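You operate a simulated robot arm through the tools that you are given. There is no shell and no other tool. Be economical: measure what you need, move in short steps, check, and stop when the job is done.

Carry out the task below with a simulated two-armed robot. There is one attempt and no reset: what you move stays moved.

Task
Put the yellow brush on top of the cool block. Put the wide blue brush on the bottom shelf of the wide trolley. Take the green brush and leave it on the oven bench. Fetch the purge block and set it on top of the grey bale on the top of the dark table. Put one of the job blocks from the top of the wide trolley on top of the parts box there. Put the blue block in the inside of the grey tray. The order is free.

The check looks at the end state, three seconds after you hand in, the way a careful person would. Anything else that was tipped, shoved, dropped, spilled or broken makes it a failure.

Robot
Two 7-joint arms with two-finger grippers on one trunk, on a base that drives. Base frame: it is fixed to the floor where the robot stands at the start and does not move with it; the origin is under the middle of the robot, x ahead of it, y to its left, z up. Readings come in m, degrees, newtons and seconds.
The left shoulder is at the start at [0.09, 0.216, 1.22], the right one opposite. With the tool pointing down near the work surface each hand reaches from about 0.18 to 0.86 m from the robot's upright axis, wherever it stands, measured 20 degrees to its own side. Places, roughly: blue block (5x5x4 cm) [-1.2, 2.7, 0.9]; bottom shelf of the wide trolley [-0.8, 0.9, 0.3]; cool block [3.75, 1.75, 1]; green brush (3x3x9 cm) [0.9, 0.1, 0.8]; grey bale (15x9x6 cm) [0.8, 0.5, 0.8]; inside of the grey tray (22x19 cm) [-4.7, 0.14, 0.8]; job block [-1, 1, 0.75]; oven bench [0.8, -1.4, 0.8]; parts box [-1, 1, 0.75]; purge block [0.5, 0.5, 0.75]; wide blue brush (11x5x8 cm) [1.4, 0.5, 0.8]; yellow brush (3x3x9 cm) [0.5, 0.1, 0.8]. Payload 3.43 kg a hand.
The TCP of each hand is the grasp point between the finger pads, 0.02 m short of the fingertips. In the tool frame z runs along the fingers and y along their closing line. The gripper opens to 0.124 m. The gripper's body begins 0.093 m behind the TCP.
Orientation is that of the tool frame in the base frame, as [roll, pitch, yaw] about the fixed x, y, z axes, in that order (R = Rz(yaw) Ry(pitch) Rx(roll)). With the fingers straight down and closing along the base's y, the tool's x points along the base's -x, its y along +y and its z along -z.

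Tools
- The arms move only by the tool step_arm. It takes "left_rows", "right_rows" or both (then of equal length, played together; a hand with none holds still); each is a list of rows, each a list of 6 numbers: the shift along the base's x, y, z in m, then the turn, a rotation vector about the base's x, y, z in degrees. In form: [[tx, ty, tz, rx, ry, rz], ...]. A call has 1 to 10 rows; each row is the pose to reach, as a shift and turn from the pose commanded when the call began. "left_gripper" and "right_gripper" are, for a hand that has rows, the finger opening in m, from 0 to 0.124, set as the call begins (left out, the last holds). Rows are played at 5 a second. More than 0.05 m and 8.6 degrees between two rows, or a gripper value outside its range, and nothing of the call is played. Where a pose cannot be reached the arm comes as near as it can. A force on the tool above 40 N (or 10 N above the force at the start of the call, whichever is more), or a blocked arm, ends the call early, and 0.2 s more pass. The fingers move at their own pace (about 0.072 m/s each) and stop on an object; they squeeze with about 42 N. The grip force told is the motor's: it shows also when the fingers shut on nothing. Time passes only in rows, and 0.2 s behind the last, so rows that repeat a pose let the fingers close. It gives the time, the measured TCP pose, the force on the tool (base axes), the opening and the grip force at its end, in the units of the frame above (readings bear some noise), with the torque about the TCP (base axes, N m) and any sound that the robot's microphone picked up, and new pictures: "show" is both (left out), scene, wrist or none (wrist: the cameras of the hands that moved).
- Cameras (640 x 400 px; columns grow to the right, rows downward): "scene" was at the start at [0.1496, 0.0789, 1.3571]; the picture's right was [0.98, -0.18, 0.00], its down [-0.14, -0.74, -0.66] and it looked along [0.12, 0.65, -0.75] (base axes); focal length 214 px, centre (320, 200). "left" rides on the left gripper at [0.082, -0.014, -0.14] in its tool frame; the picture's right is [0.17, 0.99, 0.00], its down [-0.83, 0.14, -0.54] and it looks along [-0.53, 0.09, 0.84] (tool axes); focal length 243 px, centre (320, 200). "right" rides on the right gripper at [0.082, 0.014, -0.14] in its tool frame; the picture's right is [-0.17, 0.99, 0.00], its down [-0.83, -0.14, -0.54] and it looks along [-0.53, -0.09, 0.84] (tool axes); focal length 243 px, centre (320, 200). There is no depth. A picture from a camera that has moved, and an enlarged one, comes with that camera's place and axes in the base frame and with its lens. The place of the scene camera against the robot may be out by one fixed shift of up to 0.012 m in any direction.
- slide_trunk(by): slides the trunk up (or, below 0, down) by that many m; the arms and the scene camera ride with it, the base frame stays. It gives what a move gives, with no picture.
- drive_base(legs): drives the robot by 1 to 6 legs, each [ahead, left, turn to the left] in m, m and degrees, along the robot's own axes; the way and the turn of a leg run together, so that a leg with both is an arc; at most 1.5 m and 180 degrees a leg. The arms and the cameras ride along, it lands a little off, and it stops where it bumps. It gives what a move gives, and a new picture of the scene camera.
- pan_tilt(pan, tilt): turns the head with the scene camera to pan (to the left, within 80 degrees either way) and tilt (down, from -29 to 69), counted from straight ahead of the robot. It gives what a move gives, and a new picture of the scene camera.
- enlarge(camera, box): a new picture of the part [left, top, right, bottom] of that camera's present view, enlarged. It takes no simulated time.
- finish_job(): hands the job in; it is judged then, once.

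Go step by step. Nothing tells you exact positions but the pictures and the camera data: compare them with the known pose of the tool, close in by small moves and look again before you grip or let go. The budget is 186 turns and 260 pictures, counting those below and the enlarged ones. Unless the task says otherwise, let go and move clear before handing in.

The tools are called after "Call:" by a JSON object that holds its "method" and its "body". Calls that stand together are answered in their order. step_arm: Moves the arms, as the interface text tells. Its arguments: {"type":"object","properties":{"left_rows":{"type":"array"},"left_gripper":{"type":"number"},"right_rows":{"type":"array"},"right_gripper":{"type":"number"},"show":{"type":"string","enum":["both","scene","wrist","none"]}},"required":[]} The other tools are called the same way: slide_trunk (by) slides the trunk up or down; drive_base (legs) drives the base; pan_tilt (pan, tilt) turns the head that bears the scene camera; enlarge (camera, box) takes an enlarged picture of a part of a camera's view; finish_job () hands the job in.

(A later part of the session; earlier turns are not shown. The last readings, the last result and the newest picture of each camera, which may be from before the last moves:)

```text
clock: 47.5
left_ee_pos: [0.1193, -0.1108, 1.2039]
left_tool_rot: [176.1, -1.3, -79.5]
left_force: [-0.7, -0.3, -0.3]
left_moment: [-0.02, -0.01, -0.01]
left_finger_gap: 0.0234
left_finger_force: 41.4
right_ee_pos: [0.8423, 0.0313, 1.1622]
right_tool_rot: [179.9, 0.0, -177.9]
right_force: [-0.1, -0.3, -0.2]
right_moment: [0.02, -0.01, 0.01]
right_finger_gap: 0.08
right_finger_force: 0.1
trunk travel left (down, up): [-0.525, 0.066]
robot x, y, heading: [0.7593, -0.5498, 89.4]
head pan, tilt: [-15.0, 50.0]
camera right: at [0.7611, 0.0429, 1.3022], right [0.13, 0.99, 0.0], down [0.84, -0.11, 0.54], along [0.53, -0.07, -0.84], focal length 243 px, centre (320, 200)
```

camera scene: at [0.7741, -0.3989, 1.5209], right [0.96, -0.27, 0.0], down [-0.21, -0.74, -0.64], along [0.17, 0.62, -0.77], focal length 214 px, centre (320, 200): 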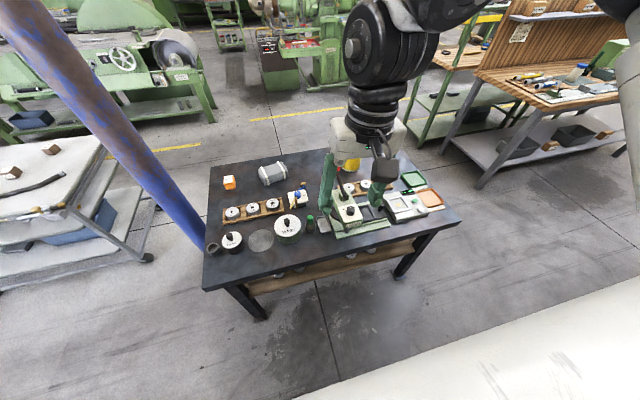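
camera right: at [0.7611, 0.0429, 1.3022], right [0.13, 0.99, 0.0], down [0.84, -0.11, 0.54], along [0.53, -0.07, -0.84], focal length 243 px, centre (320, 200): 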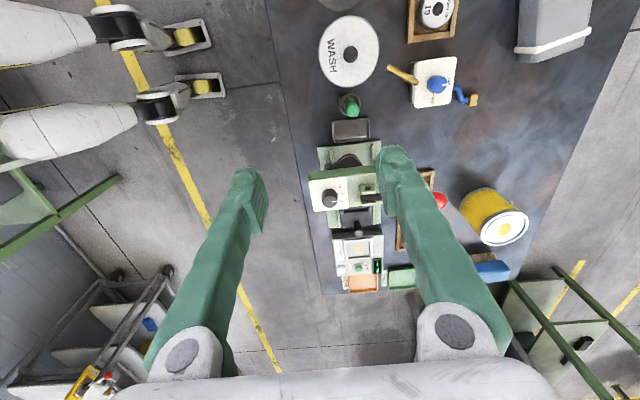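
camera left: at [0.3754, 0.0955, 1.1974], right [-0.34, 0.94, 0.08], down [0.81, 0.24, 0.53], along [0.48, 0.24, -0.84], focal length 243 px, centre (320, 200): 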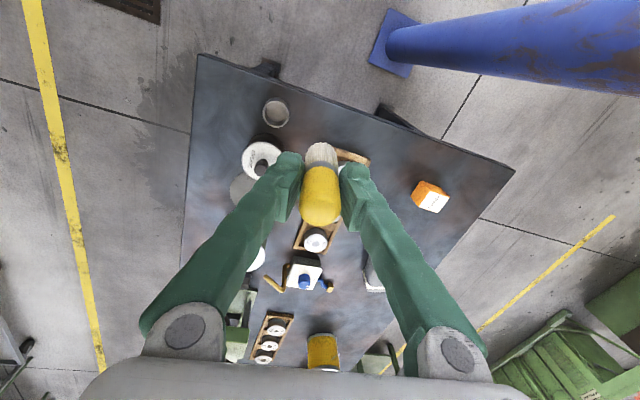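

I lower the right hand toward the brush and look again.

Call:
{"method": "step_arm", "body": {"right_rows": [[0, 0, -0.04, 0, 0, 0], [0, 0, -0.08, 0, 0, 0], [0, 0, -0.12, 0, 0, 0], [0, 0, -0.16, 0, 0, 0], [0, 0, -0.19, 0, 0, -2]], "right_gripper": 0.07, "show": "wrist"}}

```text
clock: 48.7
left_ee_pos: [0.1194, -0.1107, 1.2051]
left_tool_rot: [176.1, -1.2, -79.5]
left_force: [-0.1, 0.6, -0.1]
left_moment: [-0.03, 0.02, -0.03]
left_finger_gap: 0.0235
left_finger_force: 42.2
right_ee_pos: [0.8419, 0.0332, 0.9714]
right_tool_rot: [180.0, 0.0, -179.7]
right_force: [-0.3, -0.2, -0.2]
right_moment: [-0.06, -0.02, 0.01]
right_finger_gap: 0.0703
right_finger_force: 0.0
trunk travel left (down, up): [-0.525, 0.066]
robot x, y, heading: [0.7574, -0.5562, 89.4]
head pan, tilt: [-15.0, 50.0]
camera right: at [0.7616, 0.0466, 1.1113], right [0.16, 0.99, 0.0], down [0.83, -0.14, 0.54], along [0.53, -0.09, -0.84], focal length 243 px, centre (320, 200)
```

right: 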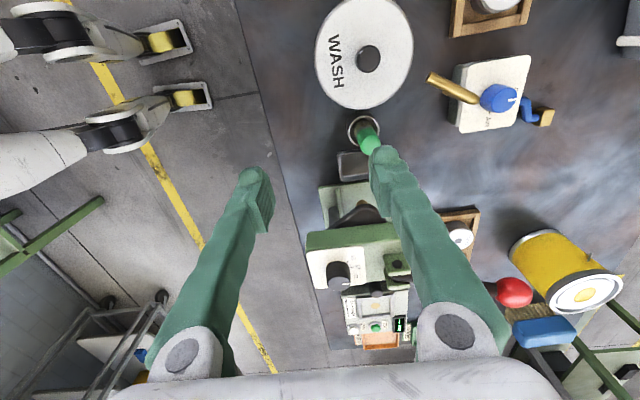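

The brush sits at about [0.868, 0.088]. I shift the hand over it and go partway down.

Call:
{"method": "step_arm", "body": {"right_rows": [[0.013, 0.028, 0, 0, 0, 0], [0.026, 0.055, 0, 0, 0, 0], [0.026, 0.055, -0.04, 0, 0, 0], [0.026, 0.055, -0.08, 0, 0, 0], [0.026, 0.055, -0.1, 0, 0, 0]], "show": "both"}}

```text
clock: 49.9
left_ee_pos: [0.1204, -0.1116, 1.2038]
left_tool_rot: [176.1, -1.3, -79.6]
left_force: [-0.4, -0.2, -0.3]
left_moment: [0.01, -0.01, 0.01]
left_finger_gap: 0.0235
left_finger_force: 42.4
right_ee_pos: [0.8687, 0.0878, 0.8714]
right_tool_rot: [180.0, 0.1, -179.7]
right_force: [0.9, 0.4, -0.3]
right_moment: [0.01, 0.03, -0.05]
right_finger_gap: 0.0702
right_finger_force: 0.2
trunk travel left (down, up): [-0.525, 0.066]
robot x, y, heading: [0.7546, -0.5528, 89.6]
head pan, tilt: [-15.0, 50.0]
camera scene: at [0.7741, -0.3988, 1.5209], right [0.96, -0.27, 0.0], down [-0.21, -0.74, -0.64], along [0.17, 0.62, -0.77], focal length 214 px, centre (320, 200)
camera right: at [0.7879, 0.1007, 1.0118], right [0.16, 0.99, 0.0], down [0.83, -0.14, 0.54], along [0.53, -0.09, -0.84], focal length 243 px, centre (320, 200)
```

scene: 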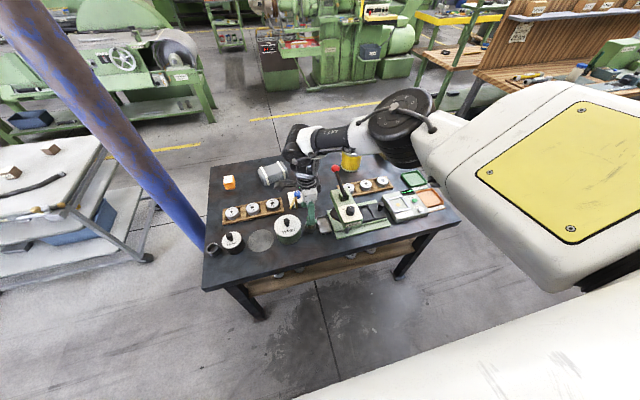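
right: 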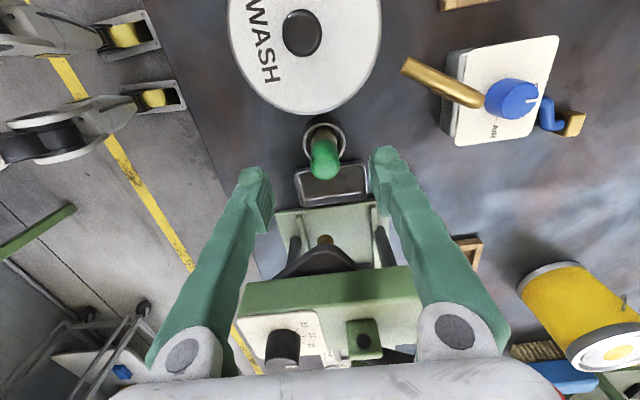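

Well aligned. I descend, close, and lift.

Call:
{"method": "step_arm", "body": {"right_rows": [[0, 0, -0.025, 0, 0, 0], [0, 0, -0.05, 0, 0, 0], [0, 0, -0.068, 0, 0, 0]], "show": "wrist"}}

Call:
{"method": "step_arm", "body": {"right_rows": [[0, 0, 0, 0, 0, 0], [0, 0, 0, 0, 0, 0], [0, 0, 0, 0, 0, 0]], "right_gripper": 0.0, "show": "none"}}

Call:
{"method": "step_arm", "body": {"right_rows": [[0, 0, 0.03, 0, 0, 0], [0, 0, 0.06, 0, 0, 0], [0, 0, 0.1, 0, 0, 0], [0, 0, 0.14, 0, 0, 0], [0, 0, 0.18, 0, 0, 0]], "show": "wrist"}}

```text
clock: 50.7
left_ee_pos: [0.1202, -0.1119, 1.2043]
left_tool_rot: [176.2, -1.3, -79.5]
left_force: [0.2, 0.5, -0.2]
left_moment: [0.0, 0.02, -0.03]
left_finger_gap: 0.0236
left_finger_force: 41.9
right_ee_pos: [0.868, 0.086, 0.803]
right_tool_rot: [179.9, -0.1, -179.7]
right_force: [-0.2, 0.0, 0.3]
right_moment: [0.01, 0.0, -0.02]
right_finger_gap: 0.0702
right_finger_force: 0.2
trunk travel left (down, up): [-0.525, 0.066]
robot x, y, heading: [0.7553, -0.5514, 89.6]
head pan, tilt: [-15.0, 50.0]
camera right: at [0.7874, 0.0997, 0.944], right [0.16, 0.99, 0.0], down [0.83, -0.14, 0.54], along [0.53, -0.09, -0.84], focal length 243 px, centre (320, 200)
```

right: 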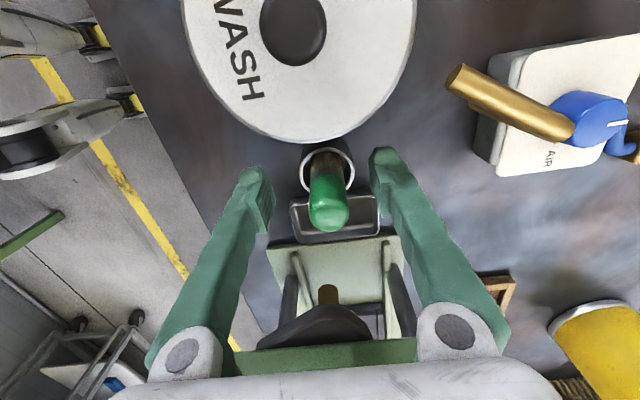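

```text
clock: 51.5
left_ee_pos: [0.119, -0.111, 1.2041]
left_tool_rot: [176.0, -1.3, -79.5]
left_force: [-0.1, 0.1, -0.7]
left_moment: [0.03, 0.01, -0.02]
left_finger_gap: 0.0232
left_finger_force: 42.0
right_ee_pos: [0.8686, 0.086, 0.8038]
right_tool_rot: [180.0, 0.0, -179.7]
right_force: [-0.4, -0.1, 0.3]
right_moment: [0.02, -0.04, -0.03]
right_finger_gap: 0.024
right_finger_force: 42.1
trunk travel left (down, up): [-0.525, 0.066]
robot x, y, heading: [0.7547, -0.5539, 89.4]
head pan, tilt: [-15.0, 50.0]
```

```text
clock: 52.7
left_ee_pos: [0.1203, -0.1121, 1.2053]
left_tool_rot: [176.3, -1.2, -79.4]
left_force: [-0.5, 0.3, -0.6]
left_moment: [-0.01, 0.0, 0.0]
left_finger_gap: 0.0237
left_finger_force: 41.9
right_ee_pos: [0.868, 0.0878, 0.9854]
right_tool_rot: [179.8, 0.1, -179.7]
right_force: [-0.7, -0.3, -1.0]
right_moment: [0.01, -0.02, -0.02]
right_finger_gap: 0.0236
right_finger_force: 42.4
trunk travel left (down, up): [-0.525, 0.066]
robot x, y, heading: [0.7557, -0.5554, 89.3]
head pan, tilt: [-15.0, 50.0]
camera right: at [0.7877, 0.1005, 1.1255], right [0.16, 0.99, 0.0], down [0.83, -0.14, 0.54], along [0.53, -0.09, -0.84], focal length 243 px, centre (320, 200)
```

right: 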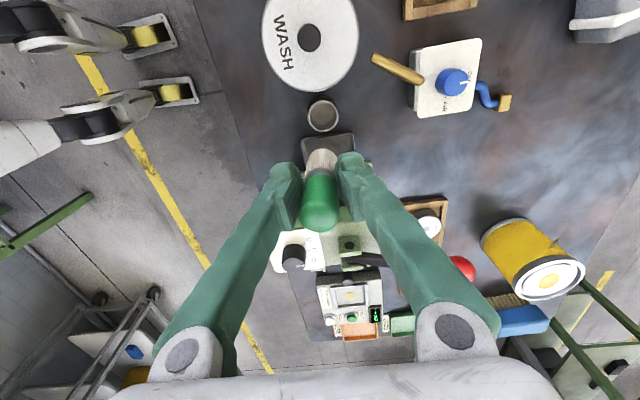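

The green brush is out too. I lift and pull the right hand back, turning it to its natural yaw.

Call:
{"method": "step_arm", "body": {"right_rows": [[0, -0.02, 0.04, 0, 0, 8.5], [0, -0.05, 0.08, 0, 0, 17], [0, -0.09, 0.1, 0, 0, 25.5], [0, -0.13, 0.11, 0, 0, 34], [0, -0.17, 0.12, 0, 0, 42.5], [0, -0.21, 0.13, 0, 0, 51], [0, -0.24, 0.14, 0, 0, 59.5], [0, -0.26, 0.14, 0, 0, 68], [0, -0.28, 0.14, 0, 0, 76.5], [0, -0.29, 0.14, 0, 0, 85]], "show": "none"}}

Call:
{"method": "drive_base", "body": {"legs": [[0, 0, -90]]}}

Call:
{"method": "drive_base", "body": {"legs": [[0, 0, -90]]}}

Call:
{"method": "pan_tilt", "body": {"pan": -10, "tilt": 45}}

```text
clock: 54.9
left_ee_pos: [0.1204, -0.1121, 1.2046]
left_tool_rot: [176.1, -1.3, -79.5]
left_force: [-0.2, 1.7, -0.4]
left_moment: [-0.01, 0.0, 0.0]
left_finger_gap: 0.0235
left_finger_force: 41.9
right_ee_pos: [0.8686, -0.2022, 1.123]
right_tool_rot: [179.9, -0.1, -94.8]
right_force: [-0.6, 0.7, -1.0]
right_moment: [-0.01, 0.0, 0.0]
right_finger_gap: 0.0237
right_finger_force: 42.2
trunk travel left (down, up): [-0.525, 0.066]
robot x, y, heading: [0.7595, -0.554, 89.4]
head pan, tilt: [-15.0, 50.0]
```

```text
clock: 60.6
left_ee_pos: [1.204, 0.0795, 1.2051]
left_tool_rot: [176.2, -1.3, -170.0]
left_force: [-0.5, -0.5, 0.0]
left_moment: [0.01, 0.0, 0.02]
left_finger_gap: 0.0235
left_finger_force: 42.0
right_ee_pos: [1.1055, -0.6685, 1.1235]
right_tool_rot: [179.8, 0.0, 174.7]
right_force: [-0.6, -0.3, -0.8]
right_moment: [-0.03, -0.01, -0.01]
right_finger_gap: 0.0236
right_finger_force: 41.8
trunk travel left (down, up): [-0.525, 0.066]
robot x, y, heading: [0.7552, -0.5529, -1.3]
head pan, tilt: [-15.0, 50.0]
camera scene: at [0.9049, -0.574, 1.5209], right [-0.28, -0.96, 0.0], down [-0.74, 0.21, -0.64], along [0.62, -0.18, -0.77], focal length 214 px, centre (320, 200)
```

scene: 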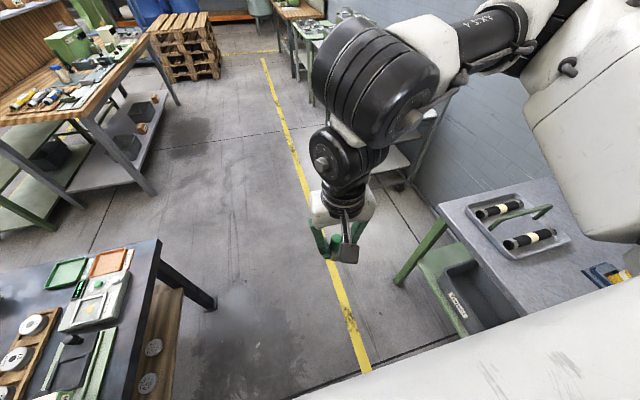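

```text
clock: 66.2
left_ee_pos: [1.3899, -0.9983, 1.2038]
left_tool_rot: [176.1, -1.4, 100.2]
left_force: [-0.3, 0.0, -1.0]
left_moment: [0.04, 0.03, -0.01]
left_finger_gap: 0.0237
left_finger_force: 42.5
right_ee_pos: [0.6422, -0.9033, 1.1231]
right_tool_rot: [180.0, 0.0, 84.9]
right_force: [-0.5, -0.2, -1.1]
right_moment: [0.03, -0.05, -0.01]
right_finger_gap: 0.0237
right_finger_force: 42.2
trunk travel left (down, up): [-0.525, 0.066]
robot x, y, heading: [0.7605, -0.5514, -91.1]
head pan, tilt: [-15.0, 50.0]
camera scene: at [0.7305, -0.7036, 1.5209], right [-0.96, 0.27, 0.0], down [0.21, 0.74, -0.64], along [-0.18, -0.62, -0.77], focal length 214 px, centre (320, 200)
```

scene: 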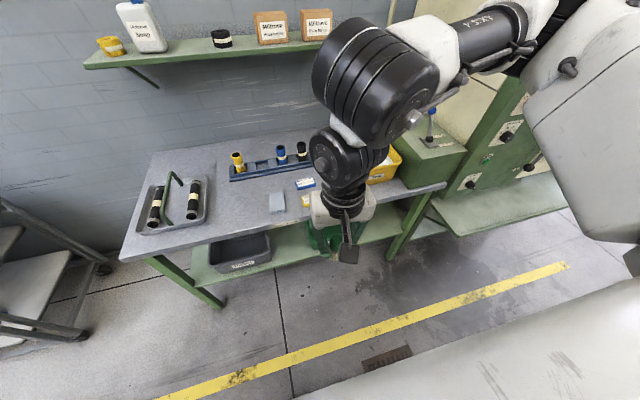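

```text
clock: 66.9
left_ee_pos: [1.3894, -0.9991, 1.2055]
left_tool_rot: [176.2, -1.3, 100.3]
left_force: [-0.7, 0.5, 0.0]
left_moment: [0.04, -0.04, 0.03]
left_finger_gap: 0.0236
left_finger_force: 42.5
right_ee_pos: [0.6413, -0.9043, 1.1246]
right_tool_rot: [179.9, 0.1, 85.1]
right_force: [-0.2, 0.5, -1.4]
right_moment: [0.0, 0.03, 0.02]
right_finger_gap: 0.0237
right_finger_force: 42.2
trunk travel left (down, up): [-0.525, 0.066]
robot x, y, heading: [0.7562, -0.5527, -90.8]
head pan, tilt: [-10.0, 45.0]
camera scene: at [0.7361, -0.7094, 1.5277], right [-0.98, 0.19, 0.0], down [0.13, 0.69, -0.71], along [-0.13, -0.69, -0.71], focal length 214 px, centre (320, 200)
```

scene: 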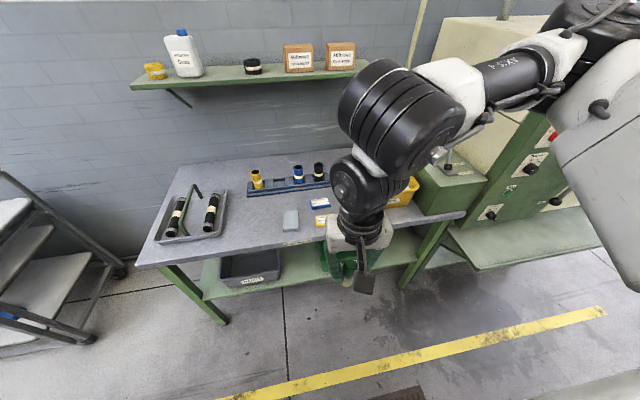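

The bench top's front edge is near y = -1.23, with a free patch around [0.87, -1.33]. I drive a little closer.

Call:
{"method": "drive_base", "body": {"legs": [[0.2, 0.08, 0]]}}

Call:
{"method": "enlarge", "body": {"camera": "right", "box": [0, 0, 640, 400]}}

```text
clock: 68.7
left_ee_pos: [1.4651, -1.1976, 1.2047]
left_tool_rot: [176.1, -1.2, 100.2]
left_force: [-0.3, -0.4, -0.6]
left_moment: [-0.01, -0.02, 0.0]
left_finger_gap: 0.0232
left_finger_force: 42.0
right_ee_pos: [0.7175, -1.1015, 1.1225]
right_tool_rot: [179.9, 0.1, 84.8]
right_force: [0.0, 0.6, -0.3]
right_moment: [0.02, -0.02, -0.02]
right_finger_gap: 0.0238
right_finger_force: 41.2
trunk travel left (down, up): [-0.525, 0.066]
robot x, y, heading: [0.8309, -0.7543, -90.8]
head pan, tilt: [-10.0, 45.0]
camera scene: at [0.8112, -0.9065, 1.528], right [-0.98, 0.19, 0.0], down [0.14, 0.69, -0.71], along [-0.13, -0.69, -0.71], focal length 214 px, centre (320, 200)
```

scene: 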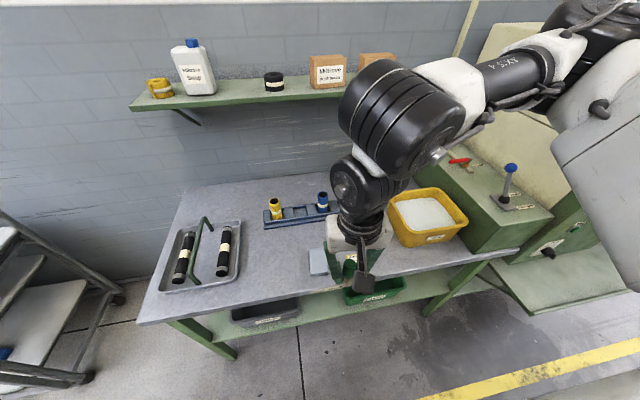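

```text
1.00 times, centred on (320, 200) of right (not enlarged: the box is as wide or as high as the picture)
camera zoom: at [0.7386, -1.0205, 1.2643], right [0.97, -0.25, 0.0], down [-0.21, -0.81, 0.54], along [-0.13, -0.52, -0.84], focal length 243 px, centre (320, 200)
```

zoom: 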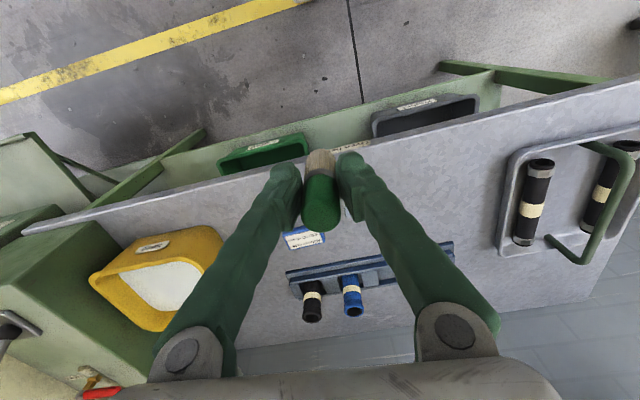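

I move the right hand over the free patch and look before lowering.

Call:
{"method": "step_arm", "body": {"right_rows": [[0.02, -0.03, 0, 0, 0, 0], [0.045, -0.06, -0.02, 0, 0, 0], [0.07, -0.09, -0.04, 0, 0, 0], [0.09, -0.12, -0.06, 0, 0, 0], [0.11, -0.15, -0.08, 0, 0, 0], [0.13, -0.18, -0.1, 0, 0, 0], [0.15, -0.21, -0.12, 0, 0, 0], [0.17, -0.23, -0.14, 0, 0, 0]]}}

```text
clock: 70.7
left_ee_pos: [1.4653, -1.1975, 1.204]
left_tool_rot: [176.2, -1.3, 100.1]
left_force: [-0.3, 0.6, 0.3]
left_moment: [-0.05, 0.0, 0.0]
left_finger_gap: 0.0234
left_finger_force: 42.1
right_ee_pos: [0.8298, -1.3731, 0.991]
right_tool_rot: [178.3, -0.4, 77.6]
right_force: [-0.1, -0.1, -0.5]
right_moment: [0.01, -0.01, -0.02]
right_finger_gap: 0.0239
right_finger_force: 41.6
trunk travel left (down, up): [-0.525, 0.066]
robot x, y, heading: [0.8304, -0.7526, -90.9]
head pan, tilt: [-10.0, 45.0]
stopped in row 8 (right hand): the arm was blocked; the commanded pose is now the measured one
camera scene: at [0.8115, -0.908, 1.5279], right [-0.98, 0.19, 0.0], down [0.13, 0.69, -0.71], along [-0.13, -0.69, -0.71], focal length 214 px, centre (320, 200)
camera right: at [0.8566, -1.2956, 1.1329], right [0.93, -0.37, 0.03], down [-0.33, -0.78, 0.53], along [-0.17, -0.5, -0.85], focal length 243 px, centre (320, 200)
```

scene: 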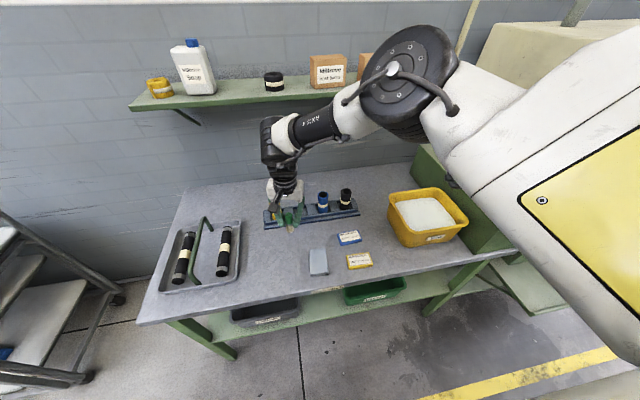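
right: 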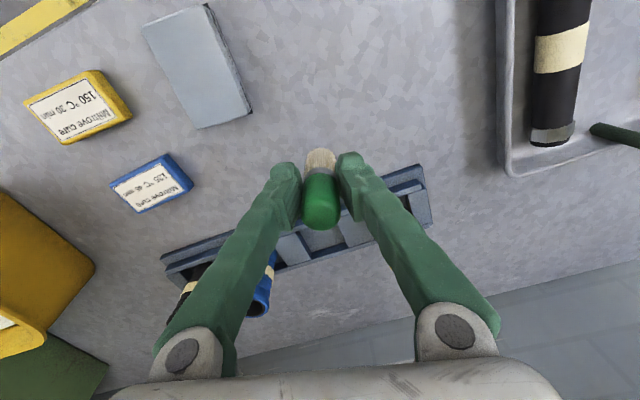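

The arm stops at its inward limit, so I shift the base a little to put the brush over the clear spot, then lower.

Call:
{"method": "drive_base", "body": {"legs": [[-0.055, 0.03, 0]]}}

Call:
{"method": "step_arm", "body": {"right_rows": [[0, 0, -0.04, 0, 0, 0], [0, 0, -0.08, 0, 0, 0], [0, 0, -0.105, 0, 0, 0]], "show": "wrist"}}

```text
clock: 71.8
left_ee_pos: [1.4954, -1.147, 1.2021]
left_tool_rot: [176.1, -1.4, 100.2]
left_force: [-0.3, -0.9, -0.3]
left_moment: [0.05, -0.05, 0.0]
left_finger_gap: 0.0235
left_finger_force: 41.9
right_ee_pos: [0.8598, -1.3211, 0.9904]
right_tool_rot: [178.1, -0.5, 77.6]
right_force: [-0.1, 0.2, -0.4]
right_moment: [-0.01, -0.01, -0.04]
right_finger_gap: 0.0236
right_finger_force: 41.8
trunk travel left (down, up): [-0.525, 0.066]
robot x, y, heading: [0.8605, -0.7025, -90.9]
head pan, tilt: [-10.0, 45.0]
camera scene: at [0.8412, -0.8574, 1.5274], right [-0.98, 0.19, 0.0], down [0.14, 0.7, -0.71], along [-0.13, -0.69, -0.71], focal length 214 px, centre (320, 200)
```

scene: 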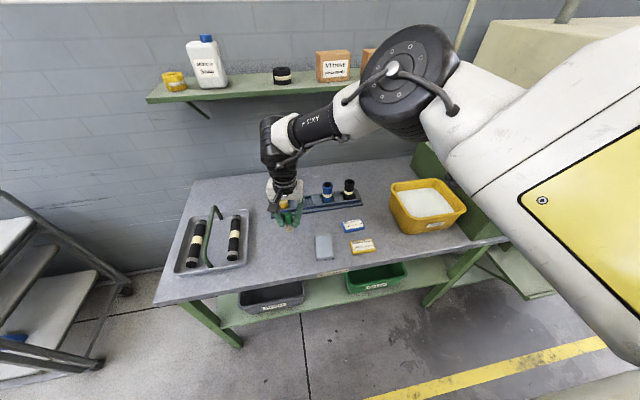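

```text
clock: 72.5
left_ee_pos: [1.4971, -1.1433, 1.2037]
left_tool_rot: [176.2, -1.2, 100.1]
left_force: [0.1, 0.2, -1.4]
left_moment: [-0.02, 0.01, -0.01]
left_finger_gap: 0.0235
left_finger_force: 41.6
right_ee_pos: [0.8623, -1.317, 0.9075]
right_tool_rot: [177.8, 0.0, 77.6]
right_force: [0.0, -0.3, -0.3]
right_moment: [-0.05, 0.01, -0.02]
right_finger_gap: 0.0238
right_finger_force: 42.1
right hand out of reach, approached as far as the arm can: row 3
trunk travel left (down, up): [-0.525, 0.066]
robot x, y, heading: [0.8607, -0.7032, -90.8]
head pan, tilt: [-10.0, 45.0]
stopped in row 3 (right hand): the force on the tool passed its limit at 41 N (the readings are from after the stop); the commanded pose is now the measured one
camera right: at [0.8902, -1.2397, 1.049], right [0.93, -0.37, 0.04], down [-0.34, -0.78, 0.53], along [-0.17, -0.51, -0.84], focal length 243 px, centre (320, 200)
```

right: 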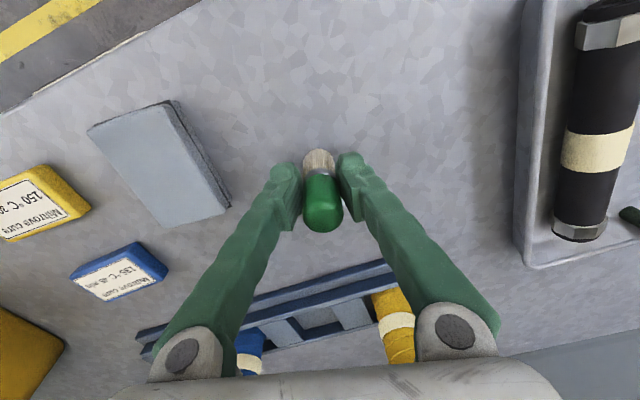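

A force spike stopped the hand, but the force is zero now. I creep lower to find the real contact.

Call:
{"method": "step_arm", "body": {"right_rows": [[0, 0, -0.005, 0, 0, 0], [0, 0, -0.01, 0, 0, 0], [0, 0, -0.015, 0, 0, 0], [0, 0, -0.02, 0, 0, 0]], "show": "wrist"}}

```text
clock: 73.2
left_ee_pos: [1.4963, -1.1426, 1.2047]
left_tool_rot: [176.3, -1.2, 100.1]
left_force: [0.4, -1.1, -0.3]
left_moment: [0.01, -0.01, 0.02]
left_finger_gap: 0.0236
left_finger_force: 41.8
right_ee_pos: [0.8647, -1.3223, 0.9068]
right_tool_rot: [177.3, 0.6, 77.3]
right_force: [-3.1, 11.8, 34.5]
right_moment: [0.56, 0.13, 0.04]
right_finger_gap: 0.0233
right_finger_force: 41.8
trunk travel left (down, up): [-0.525, 0.066]
robot x, y, heading: [0.8593, -0.6989, -91.0]
head pan, tilt: [-10.0, 45.0]
stopped in row 3 (right hand): the force on the tool passed its limit at 42 N (the readings are from after the stop); the commanded pose is now the measured one
camera right: at [0.8907, -1.2425, 1.0471], right [0.92, -0.38, 0.05], down [-0.34, -0.77, 0.54], along [-0.17, -0.52, -0.84], focal length 243 px, centre (320, 200)
```

right: 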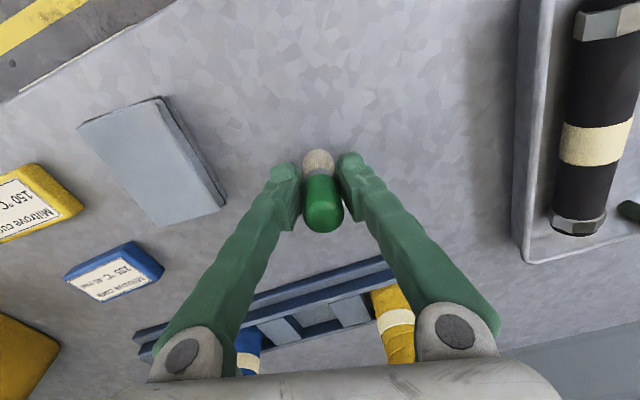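

That is firm contact with the bench top. I ease up a few millimetres, level the tool, and release.

Call:
{"method": "step_arm", "body": {"right_rows": [[0, 0, 0.003, 0.6, 1.2, 0], [0, 0, 0.003, 1.2, 2.5, 0], [0, 0, 0.001, 1.2, 2.5, 0]], "show": "none"}}

Call:
{"method": "step_arm", "body": {"right_rows": [[0, 0, 0, 0, 0, 0], [0, 0, 0, 0, 0, 0], [0, 0, 0, 0, 0, 0]], "right_gripper": 0.08, "show": "wrist"}}

```text
clock: 74.0
left_ee_pos: [1.496, -1.1451, 1.2031]
left_tool_rot: [176.3, -1.4, 100.0]
left_force: [0.8, -0.1, -1.3]
left_moment: [0.01, 0.01, -0.01]
left_finger_gap: 0.0234
left_finger_force: 42.0
right_ee_pos: [0.8618, -1.3133, 0.907]
right_tool_rot: [-179.9, -0.2, 77.2]
right_force: [-1.0, 0.6, 3.6]
right_moment: [0.04, 0.01, 0.01]
right_finger_gap: 0.0235
right_finger_force: 42.7
right hand out of reach, approached as far as the arm can: row 2, 3
trunk travel left (down, up): [-0.525, 0.066]
robot x, y, heading: [0.8641, -0.6997, -90.8]
head pan, tilt: [-10.0, 45.0]
```

```text
clock: 74.8
left_ee_pos: [1.4958, -1.1447, 1.2027]
left_tool_rot: [176.2, -1.4, 100.2]
left_force: [1.1, -0.5, -0.5]
left_moment: [0.01, -0.02, 0.02]
left_finger_gap: 0.0234
left_finger_force: 41.8
right_ee_pos: [0.8631, -1.3144, 0.9082]
right_tool_rot: [180.0, 0.0, 77.2]
right_force: [0.2, -0.2, 0.2]
right_moment: [0.04, 0.0, -0.02]
right_finger_gap: 0.0798
right_finger_force: 0.1
trunk travel left (down, up): [-0.525, 0.066]
robot x, y, heading: [0.8638, -0.6996, -90.6]
head pan, tilt: [-10.0, 45.0]
camera right: at [0.8957, -1.2375, 1.0491], right [0.92, -0.38, 0.0], down [-0.32, -0.78, 0.54], along [-0.2, -0.5, -0.84], focal length 243 px, centre (320, 200)
```

right: 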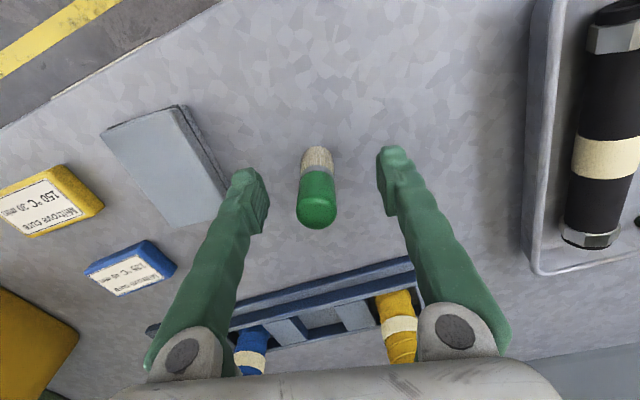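

The green brush stands on the bench. I lift clear, draw the right arm back, then drive around the far end of the table.

Call:
{"method": "step_arm", "body": {"right_rows": [[0, 0, 0.03, 0, 0, 0], [0, 0, 0.07, 0, 0, 0], [0, 0, 0.11, 0, 0, 0], [-0.01, 0.03, 0.14, 0, 0, 1.5], [-0.04, 0.06, 0.16, 0, 0, 3], [-0.07, 0.1, 0.18, 0, 0, 5], [-0.1, 0.14, 0.18, 0, 0, 7], [-0.13, 0.17, 0.18, 0, 0, 9]], "show": "none"}}

Call:
{"method": "drive_base", "body": {"legs": [[-0.1, 0, 0], [0, 0, 90]]}}

Call:
{"method": "pan_tilt", "body": {"pan": 20, "tilt": 25}}

```text
refused: row 6 steps farther than a row can; nothing moved
```

```text
clock: 81.2
left_ee_pos: [1.316, 0.0304, 1.2042]
left_tool_rot: [176.2, -1.5, -170.3]
left_force: [0.8, -0.8, -0.7]
left_moment: [-0.03, 0.03, -0.02]
left_finger_gap: 0.0235
left_finger_force: 41.9
right_ee_pos: [1.4786, -0.6039, 0.909]
right_tool_rot: [-180.0, 0.0, 166.7]
right_force: [0.3, -1.3, 0.3]
right_moment: [-0.01, -0.02, 0.0]
right_finger_gap: 0.0799
right_finger_force: 0.0
trunk travel left (down, up): [-0.525, 0.066]
robot x, y, heading: [0.8682, -0.5989, -1.5]
head pan, tilt: [-10.0, 45.0]
camera scene: at [1.0188, -0.6153, 1.5278], right [-0.2, -0.98, 0.0], down [-0.69, 0.14, -0.71], along [0.69, -0.14, -0.71], focal length 214 px, centre (320, 200)
```

scene: 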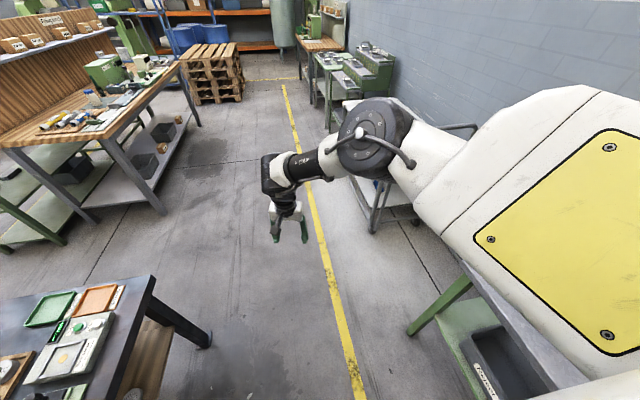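

```text
clock: 82.2
left_ee_pos: [1.3154, 0.0306, 1.2041]
left_tool_rot: [176.2, -1.4, -170.3]
left_force: [-0.1, -0.4, -0.6]
left_moment: [0.03, 0.0, 0.0]
left_finger_gap: 0.0235
left_finger_force: 41.8
right_ee_pos: [1.4793, -0.6035, 0.9088]
right_tool_rot: [179.9, -0.1, 166.7]
right_force: [-0.2, 0.1, -0.8]
right_moment: [-0.01, -0.01, 0.04]
right_finger_gap: 0.08
right_finger_force: 0.1
trunk travel left (down, up): [-0.525, 0.066]
robot x, y, heading: [0.8619, -0.5981, -1.2]
head pan, tilt: [20.0, 25.0]
camera scene: at [1.0264, -0.5699, 1.5583], right [0.32, -0.95, 0.0], down [-0.4, -0.13, -0.91], along [0.86, 0.29, -0.42], focal length 214 px, centre (320, 200)
```

scene: 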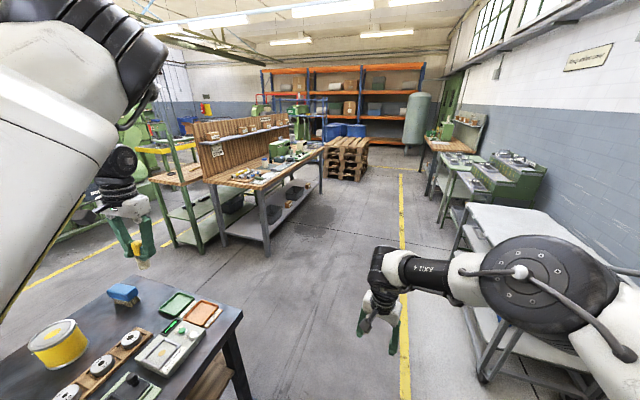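

The arm move was refused, so the base backed off with the fingers still low around the brush. I check that the brush still stands.

Call:
{"method": "pan_tilt", "body": {"pan": -78, "tilt": 40}}

```text
clock: 83.9
left_ee_pos: [1.3152, 0.0306, 1.2038]
left_tool_rot: [176.2, -1.4, -170.2]
left_force: [-0.1, 0.2, -0.7]
left_moment: [-0.04, 0.03, -0.01]
left_finger_gap: 0.0233
left_finger_force: 41.9
right_ee_pos: [1.4807, -0.6047, 0.9087]
right_tool_rot: [180.0, 0.0, 166.7]
right_force: [0.9, 0.1, 0.1]
right_moment: [0.02, 0.04, 0.01]
right_finger_gap: 0.08
right_finger_force: 0.0
trunk travel left (down, up): [-0.525, 0.066]
robot x, y, heading: [0.8648, -0.5971, -1.6]
head pan, tilt: [-78.0, 40.0]
camera scene: at [0.9547, -0.6826, 1.5351], right [-0.98, -0.18, 0.0], down [-0.12, 0.63, -0.77], along [0.14, -0.75, -0.64], focal length 214 px, centre (320, 200)
```

scene: 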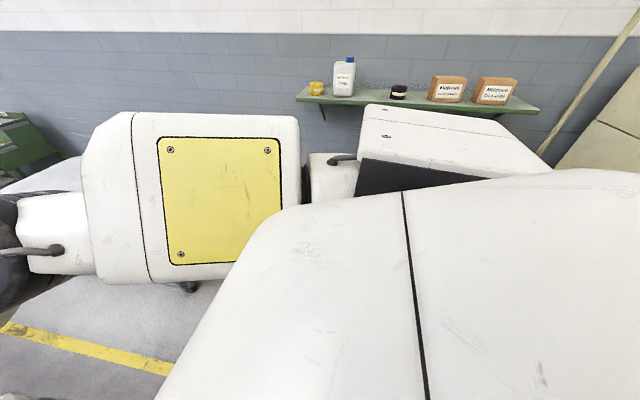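

The arm hides the bench from here. I first raise and retract the right hand, then turn back a bit to look.

Call:
{"method": "step_arm", "body": {"right_rows": [[0, 0, 0.04, 0, 0, 0], [-0.02, -0.01, 0.08, 0, 0, 1], [-0.04, -0.03, 0.11, 0, 0, 3], [-0.07, -0.05, 0.13, 0, 0, 5], [-0.1, -0.07, 0.15, 0, 0, 7], [-0.13, -0.09, 0.17, 0, 0, 9], [-0.16, -0.11, 0.18, 0, 0, 11], [-0.19, -0.13, 0.18, 0, 0, 13]], "show": "none"}}

Call:
{"method": "drive_base", "body": {"legs": [[0, 0, -70]]}}

Call:
{"method": "pan_tilt", "body": {"pan": -5, "tilt": 40}}

```text
clock: 85.7
left_ee_pos: [1.3157, 0.0294, 1.2025]
left_tool_rot: [176.2, -1.3, -170.3]
left_force: [-0.3, -0.3, -0.7]
left_moment: [0.05, 0.01, -0.01]
left_finger_gap: 0.0235
left_finger_force: 41.3
right_ee_pos: [1.2885, -0.7348, 1.089]
right_tool_rot: [179.9, 0.0, 179.8]
right_force: [1.0, 0.2, 0.0]
right_moment: [0.02, -0.01, 0.02]
right_finger_gap: 0.0799
right_finger_force: 0.1
trunk travel left (down, up): [-0.525, 0.066]
robot x, y, heading: [0.87, -0.5992, -1.7]
head pan, tilt: [-78.0, 40.0]
```

```text
clock: 90.3
left_ee_pos: [1.6092, -0.8119, 1.2034]
left_tool_rot: [176.2, -1.5, 119.4]
left_force: [-0.7, -0.6, 0.2]
left_moment: [-0.02, 0.01, 0.01]
left_finger_gap: 0.0236
left_finger_force: 42.3
right_ee_pos: [0.8807, -1.0459, 1.0887]
right_tool_rot: [180.0, 0.0, 109.4]
right_force: [0.5, 0.9, 0.5]
right_moment: [0.0, 0.0, 0.01]
right_finger_gap: 0.0799
right_finger_force: 0.0
trunk travel left (down, up): [-0.525, 0.066]
robot x, y, heading: [0.8638, -0.5981, -71.8]
head pan, tilt: [-78.0, 40.0]
camera scene: at [0.812, -0.714, 1.5351], right [-0.5, 0.86, 0.0], down [0.56, 0.32, -0.77], along [-0.66, -0.39, -0.64], focal length 214 px, centre (320, 200)
```

scene: 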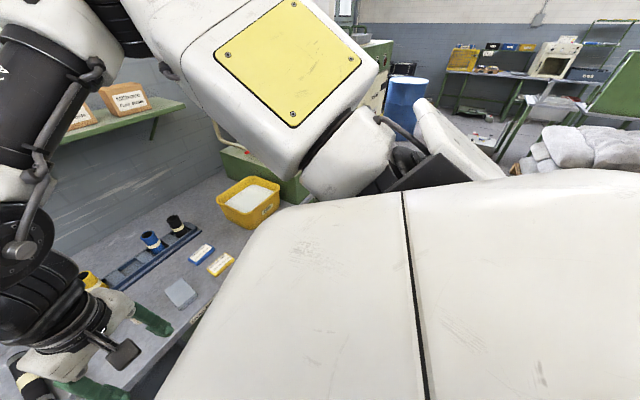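

```text
clock: 91.8
left_ee_pos: [1.6101, -0.8115, 1.2033]
left_tool_rot: [176.1, -1.4, 119.4]
left_force: [-0.2, -0.4, -0.9]
left_moment: [0.04, -0.01, 0.01]
left_finger_gap: 0.0236
left_finger_force: 42.5
right_ee_pos: [0.8818, -1.0456, 1.0878]
right_tool_rot: [179.9, 0.0, 109.3]
right_force: [0.0, -0.1, 0.3]
right_moment: [0.03, -0.03, -0.04]
right_finger_gap: 0.0796
right_finger_force: 0.0
trunk travel left (down, up): [-0.525, 0.066]
robot x, y, heading: [0.8653, -0.6012, -71.8]
head pan, tilt: [-5.0, 40.0]
camera scene: at [0.9047, -0.7541, 1.535], right [-0.97, -0.23, 0.0], down [-0.15, 0.63, -0.77], along [0.17, -0.75, -0.64], focal length 214 px, centre (320, 200)
```

scene: 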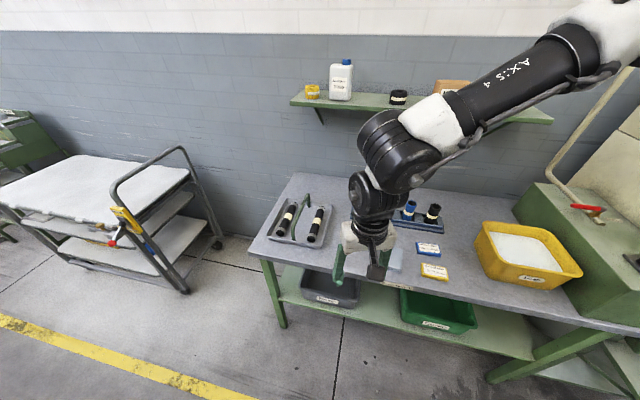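

Brush spot is hidden behind the right hand; I use the wrist camera and also shift the view.

Call:
{"method": "enlarge", "body": {"camera": "right", "box": [0, 0, 640, 400]}}

```text
1.00 times, centred on (320, 200) of right (not enlarged: the box is as wide or as high as the picture)
camera zoom: at [0.8677, -0.9631, 1.2291], right [0.99, 0.17, 0.0], down [0.14, -0.83, 0.54], along [0.09, -0.53, -0.84], focal length 243 px, centre (320, 200)
```

zoom: 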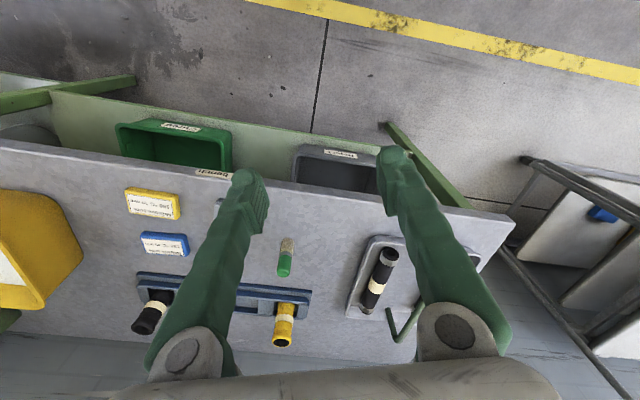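

The green brush still stands on the bench. Now I drive around the table's far end.

Call:
{"method": "drive_base", "body": {"legs": [[0, 0, 71.8], [1.12, 0, 0], [0, 0, 90]]}}

Call:
{"method": "pan_tilt", "body": {"pan": 0, "tilt": 35}}

```text
clock: 108.3
left_ee_pos: [1.3398, -0.1768, 1.204]
left_tool_rot: [176.2, -1.5, -79.5]
left_force: [0.4, 0.2, -0.7]
left_moment: [0.03, -0.01, -0.05]
left_finger_gap: 0.0236
left_finger_force: 42.2
right_ee_pos: [2.104, -0.193, 1.0878]
right_tool_rot: [180.0, 0.1, -89.6]
right_force: [0.8, 0.6, 1.0]
right_moment: [-0.02, 0.01, -0.02]
right_finger_gap: 0.0801
right_finger_force: 0.2
trunk travel left (down, up): [-0.525, 0.066]
robot x, y, heading: [1.9747, -0.6159, 89.1]
head pan, tilt: [-5.0, 40.0]
camera scene: at [1.9818, -0.4552, 1.535], right [0.99, -0.1, 0.0], down [-0.06, -0.64, -0.77], along [0.08, 0.76, -0.64], focal length 214 px, centre (320, 200)
```

scene: 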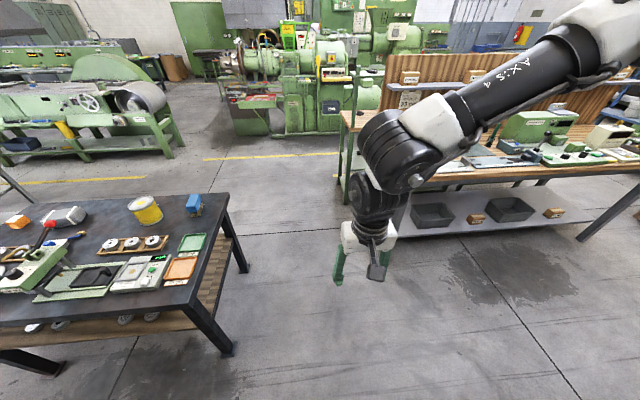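

```text
clock: 108.9
left_ee_pos: [1.3398, -0.1766, 1.2023]
left_tool_rot: [176.1, -1.4, -79.6]
left_force: [-0.5, 0.0, 0.1]
left_moment: [-0.01, -0.01, 0.0]
left_finger_gap: 0.0233
left_finger_force: 42.2
right_ee_pos: [2.1051, -0.1941, 1.0892]
right_tool_rot: [-179.9, 0.0, -89.6]
right_force: [0.8, -0.2, -0.2]
right_moment: [-0.02, 0.02, -0.05]
right_finger_gap: 0.08
right_finger_force: 0.0
trunk travel left (down, up): [-0.525, 0.066]
robot x, y, heading: [1.9766, -0.6191, 89.3]
head pan, tilt: [0.0, 35.0]
camera scene: at [1.9744, -0.4518, 1.5426], right [1.0, -0.01, 0.0], down [-0.01, -0.57, -0.82], along [0.01, 0.82, -0.57], focal length 214 px, centre (320, 200)
```

scene: 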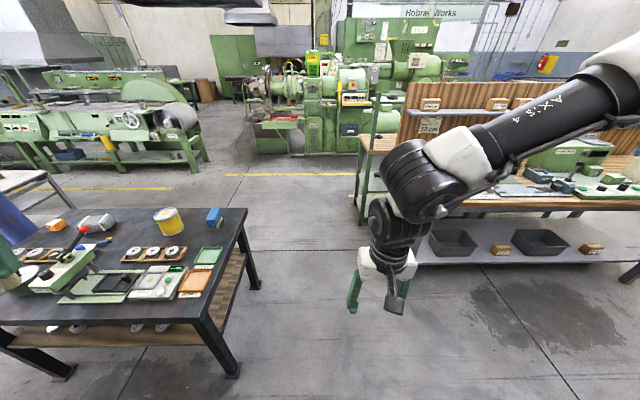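

The gap between table end and wooden bench is clear. I drive through it to the table's far side and turn to face the table.

Call:
{"method": "drive_base", "body": {"legs": [[0.95, 0.04, 0], [1.0, 0, 0]]}}

Call:
{"method": "drive_base", "body": {"legs": [[0, 0, 90], [0.85, 0, 0]]}}

```text
clock: 121.1
left_ee_pos: [1.3243, 1.7838, 1.2033]
left_tool_rot: [176.1, -1.3, -79.3]
left_force: [-0.1, 0.0, -0.6]
left_moment: [0.04, -0.01, -0.01]
left_finger_gap: 0.0236
left_finger_force: 41.7
right_ee_pos: [2.0903, 1.7698, 1.0886]
right_tool_rot: [180.0, 0.0, -89.4]
right_force: [0.4, -0.7, -0.7]
right_moment: [0.02, 0.03, 0.01]
right_finger_gap: 0.0806
right_finger_force: 0.1
trunk travel left (down, up): [-0.525, 0.066]
robot x, y, heading: [1.9624, 1.3416, 89.1]
head pan, tilt: [0.0, 35.0]
camera scene: at [1.9599, 1.5107, 1.5427], right [1.0, -0.01, 0.0], down [-0.01, -0.57, -0.82], along [0.01, 0.82, -0.57], focal length 214 px, centre (320, 200)
```

scene: 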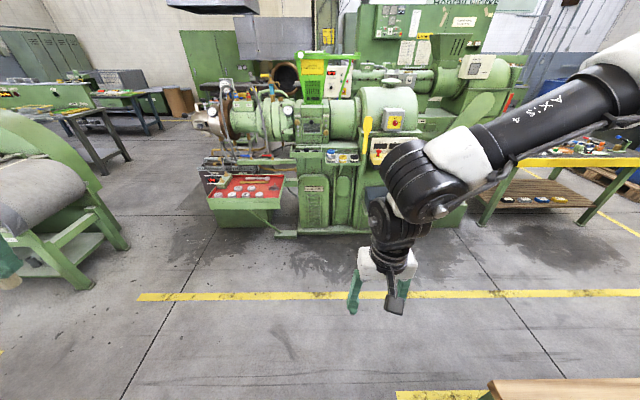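

```text
clock: 131.9
left_ee_pos: [0.6829, 0.7018, 1.2037]
left_tool_rot: [176.2, -1.3, 11.2]
left_force: [0.1, -0.5, -0.6]
left_moment: [0.0, 0.04, -0.01]
left_finger_gap: 0.0232
left_finger_force: 42.5
right_ee_pos: [0.6903, 1.4677, 1.0872]
right_tool_rot: [-180.0, 0.0, 1.2]
right_force: [0.3, -0.5, -0.4]
right_moment: [0.0, 0.0, 0.03]
right_finger_gap: 0.0801
right_finger_force: 0.1
trunk travel left (down, up): [-0.525, 0.066]
robot x, y, heading: [1.1189, 1.3453, 179.9]
head pan, tilt: [0.0, 35.0]
camera scene: at [0.9494, 1.3461, 1.5427], right [0.0, 1.0, 0.0], down [0.57, 0.0, -0.82], along [-0.82, 0.0, -0.57], focal length 214 px, centre (320, 200)
```

scene: 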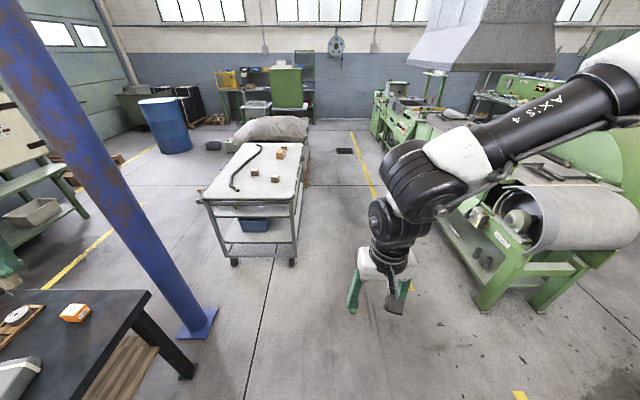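

I turn to face the table and move in so the right hand can reach the purge block and the bale.

Call:
{"method": "drive_base", "body": {"legs": [[0, 0, 90], [0.2, -0.2, 0]]}}

Call:
{"method": "pan_tilt", "body": {"pan": -15, "tilt": 50}}

```text
clock: 140.4
left_ee_pos: [1.5559, 0.7058, 1.2031]
left_tool_rot: [176.2, -1.3, 100.6]
left_force: [-0.6, 0.6, -0.2]
left_moment: [-0.02, 0.01, 0.05]
left_finger_gap: 0.0234
left_finger_force: 42.2
right_ee_pos: [0.7908, 0.7178, 1.0887]
right_tool_rot: [180.0, -0.1, 90.8]
right_force: [0.2, -0.2, 0.0]
right_moment: [0.0, 0.01, -0.01]
right_finger_gap: 0.0802
right_finger_force: 0.1
trunk travel left (down, up): [-0.525, 0.066]
robot x, y, heading: [0.9183, 1.1424, -90.4]
head pan, tilt: [0.0, 35.0]
camera scene: at [0.9123, 0.9814, 1.5427], right [-1.0, 0.01, 0.0], down [0.0, 0.57, -0.82], along [-0.01, -0.82, -0.57], focal length 214 px, centre (320, 200)
```

scene: 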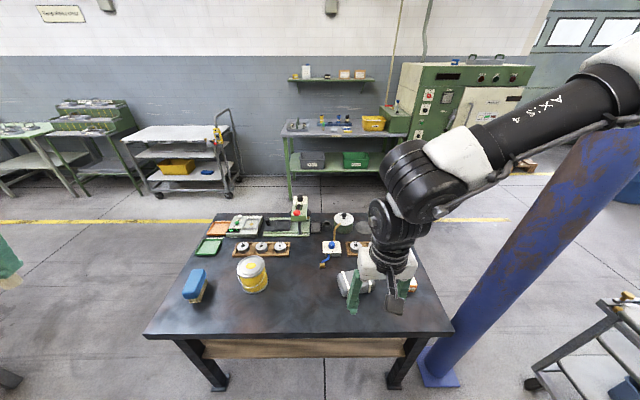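

```text
clock: 141.2
left_ee_pos: [1.5543, 0.7051, 1.2032]
left_tool_rot: [176.3, -1.4, 100.7]
left_force: [0.7, -0.2, -0.7]
left_moment: [0.01, 0.0, 0.0]
left_finger_gap: 0.0234
left_finger_force: 41.8
right_ee_pos: [0.7903, 0.7176, 1.089]
right_tool_rot: [180.0, 0.0, 90.9]
right_force: [-0.6, -1.0, 0.0]
right_moment: [0.0, -0.02, -0.02]
right_finger_gap: 0.0802
right_finger_force: 0.1
trunk travel left (down, up): [-0.525, 0.066]
robot x, y, heading: [0.9169, 1.1418, -90.5]
head pan, tilt: [-15.0, 50.0]
camera scene: at [0.8918, 0.9945, 1.5209], right [-0.96, 0.27, 0.0], down [0.2, 0.74, -0.64], along [-0.17, -0.62, -0.77], focal length 214 px, centre (320, 200)
```

scene: 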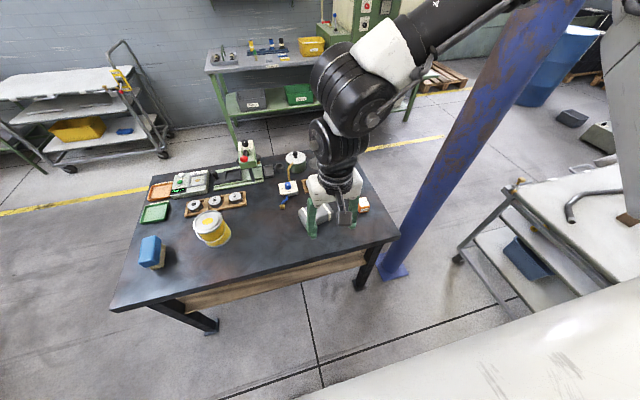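

The column stands near [0.24, 0.55]. I shift the robot slightly away from it and check with the wrist camera.

Call:
{"method": "drive_base", "body": {"legs": [[0.03, 0.07, 0]]}}

Call:
{"method": "enlarge", "body": {"camera": "right", "box": [0, 0, 640, 400]}}

```text
clock: 142.8
left_ee_pos: [1.623, 0.6756, 1.2052]
left_tool_rot: [176.2, -1.3, 100.6]
left_force: [-0.2, 0.6, -0.4]
left_moment: [-0.02, -0.01, 0.01]
left_finger_gap: 0.0236
left_finger_force: 41.9
right_ee_pos: [0.8584, 0.6872, 1.0889]
right_tool_rot: [179.9, 0.0, 90.6]
right_force: [0.5, 0.1, -0.2]
right_moment: [-0.04, 0.0, 0.01]
right_finger_gap: 0.0798
right_finger_force: 0.0
trunk travel left (down, up): [-0.525, 0.066]
robot x, y, heading: [0.9875, 1.1147, -90.4]
head pan, tilt: [-15.0, 50.0]
camera scene: at [0.9595, 0.9648, 1.5209], right [-0.96, 0.27, 0.0], down [0.2, 0.74, -0.64], along [-0.17, -0.62, -0.77], focal length 214 px, centre (320, 200)
```

scene: 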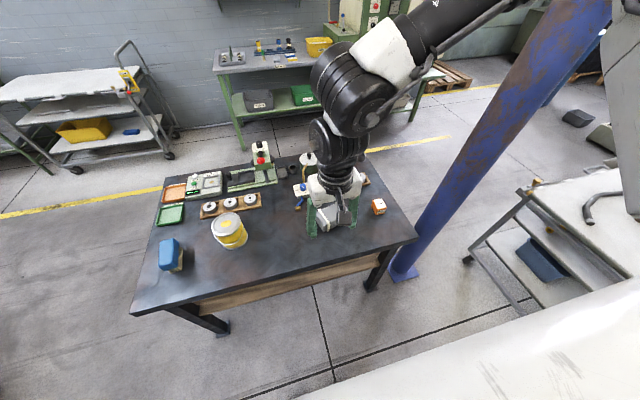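

```text
1.00 times, centred on (320, 200) of right (not enlarged: the box is as wide or as high as the picture)
camera zoom: at [0.8712, 0.7695, 1.2292], right [0.99, -0.15, 0.0], down [-0.13, -0.83, 0.54], along [-0.08, -0.53, -0.84], focal length 243 px, centre (320, 200)
```

zoom: 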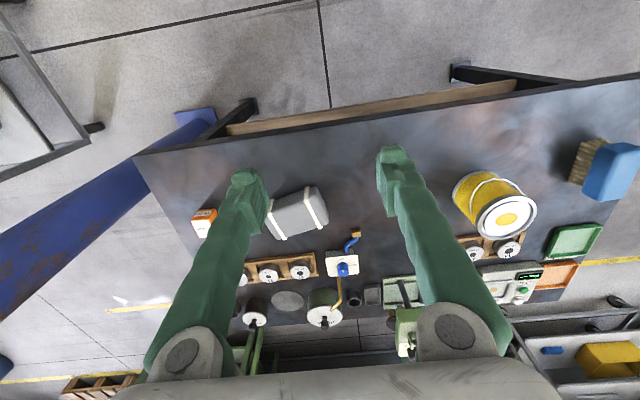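

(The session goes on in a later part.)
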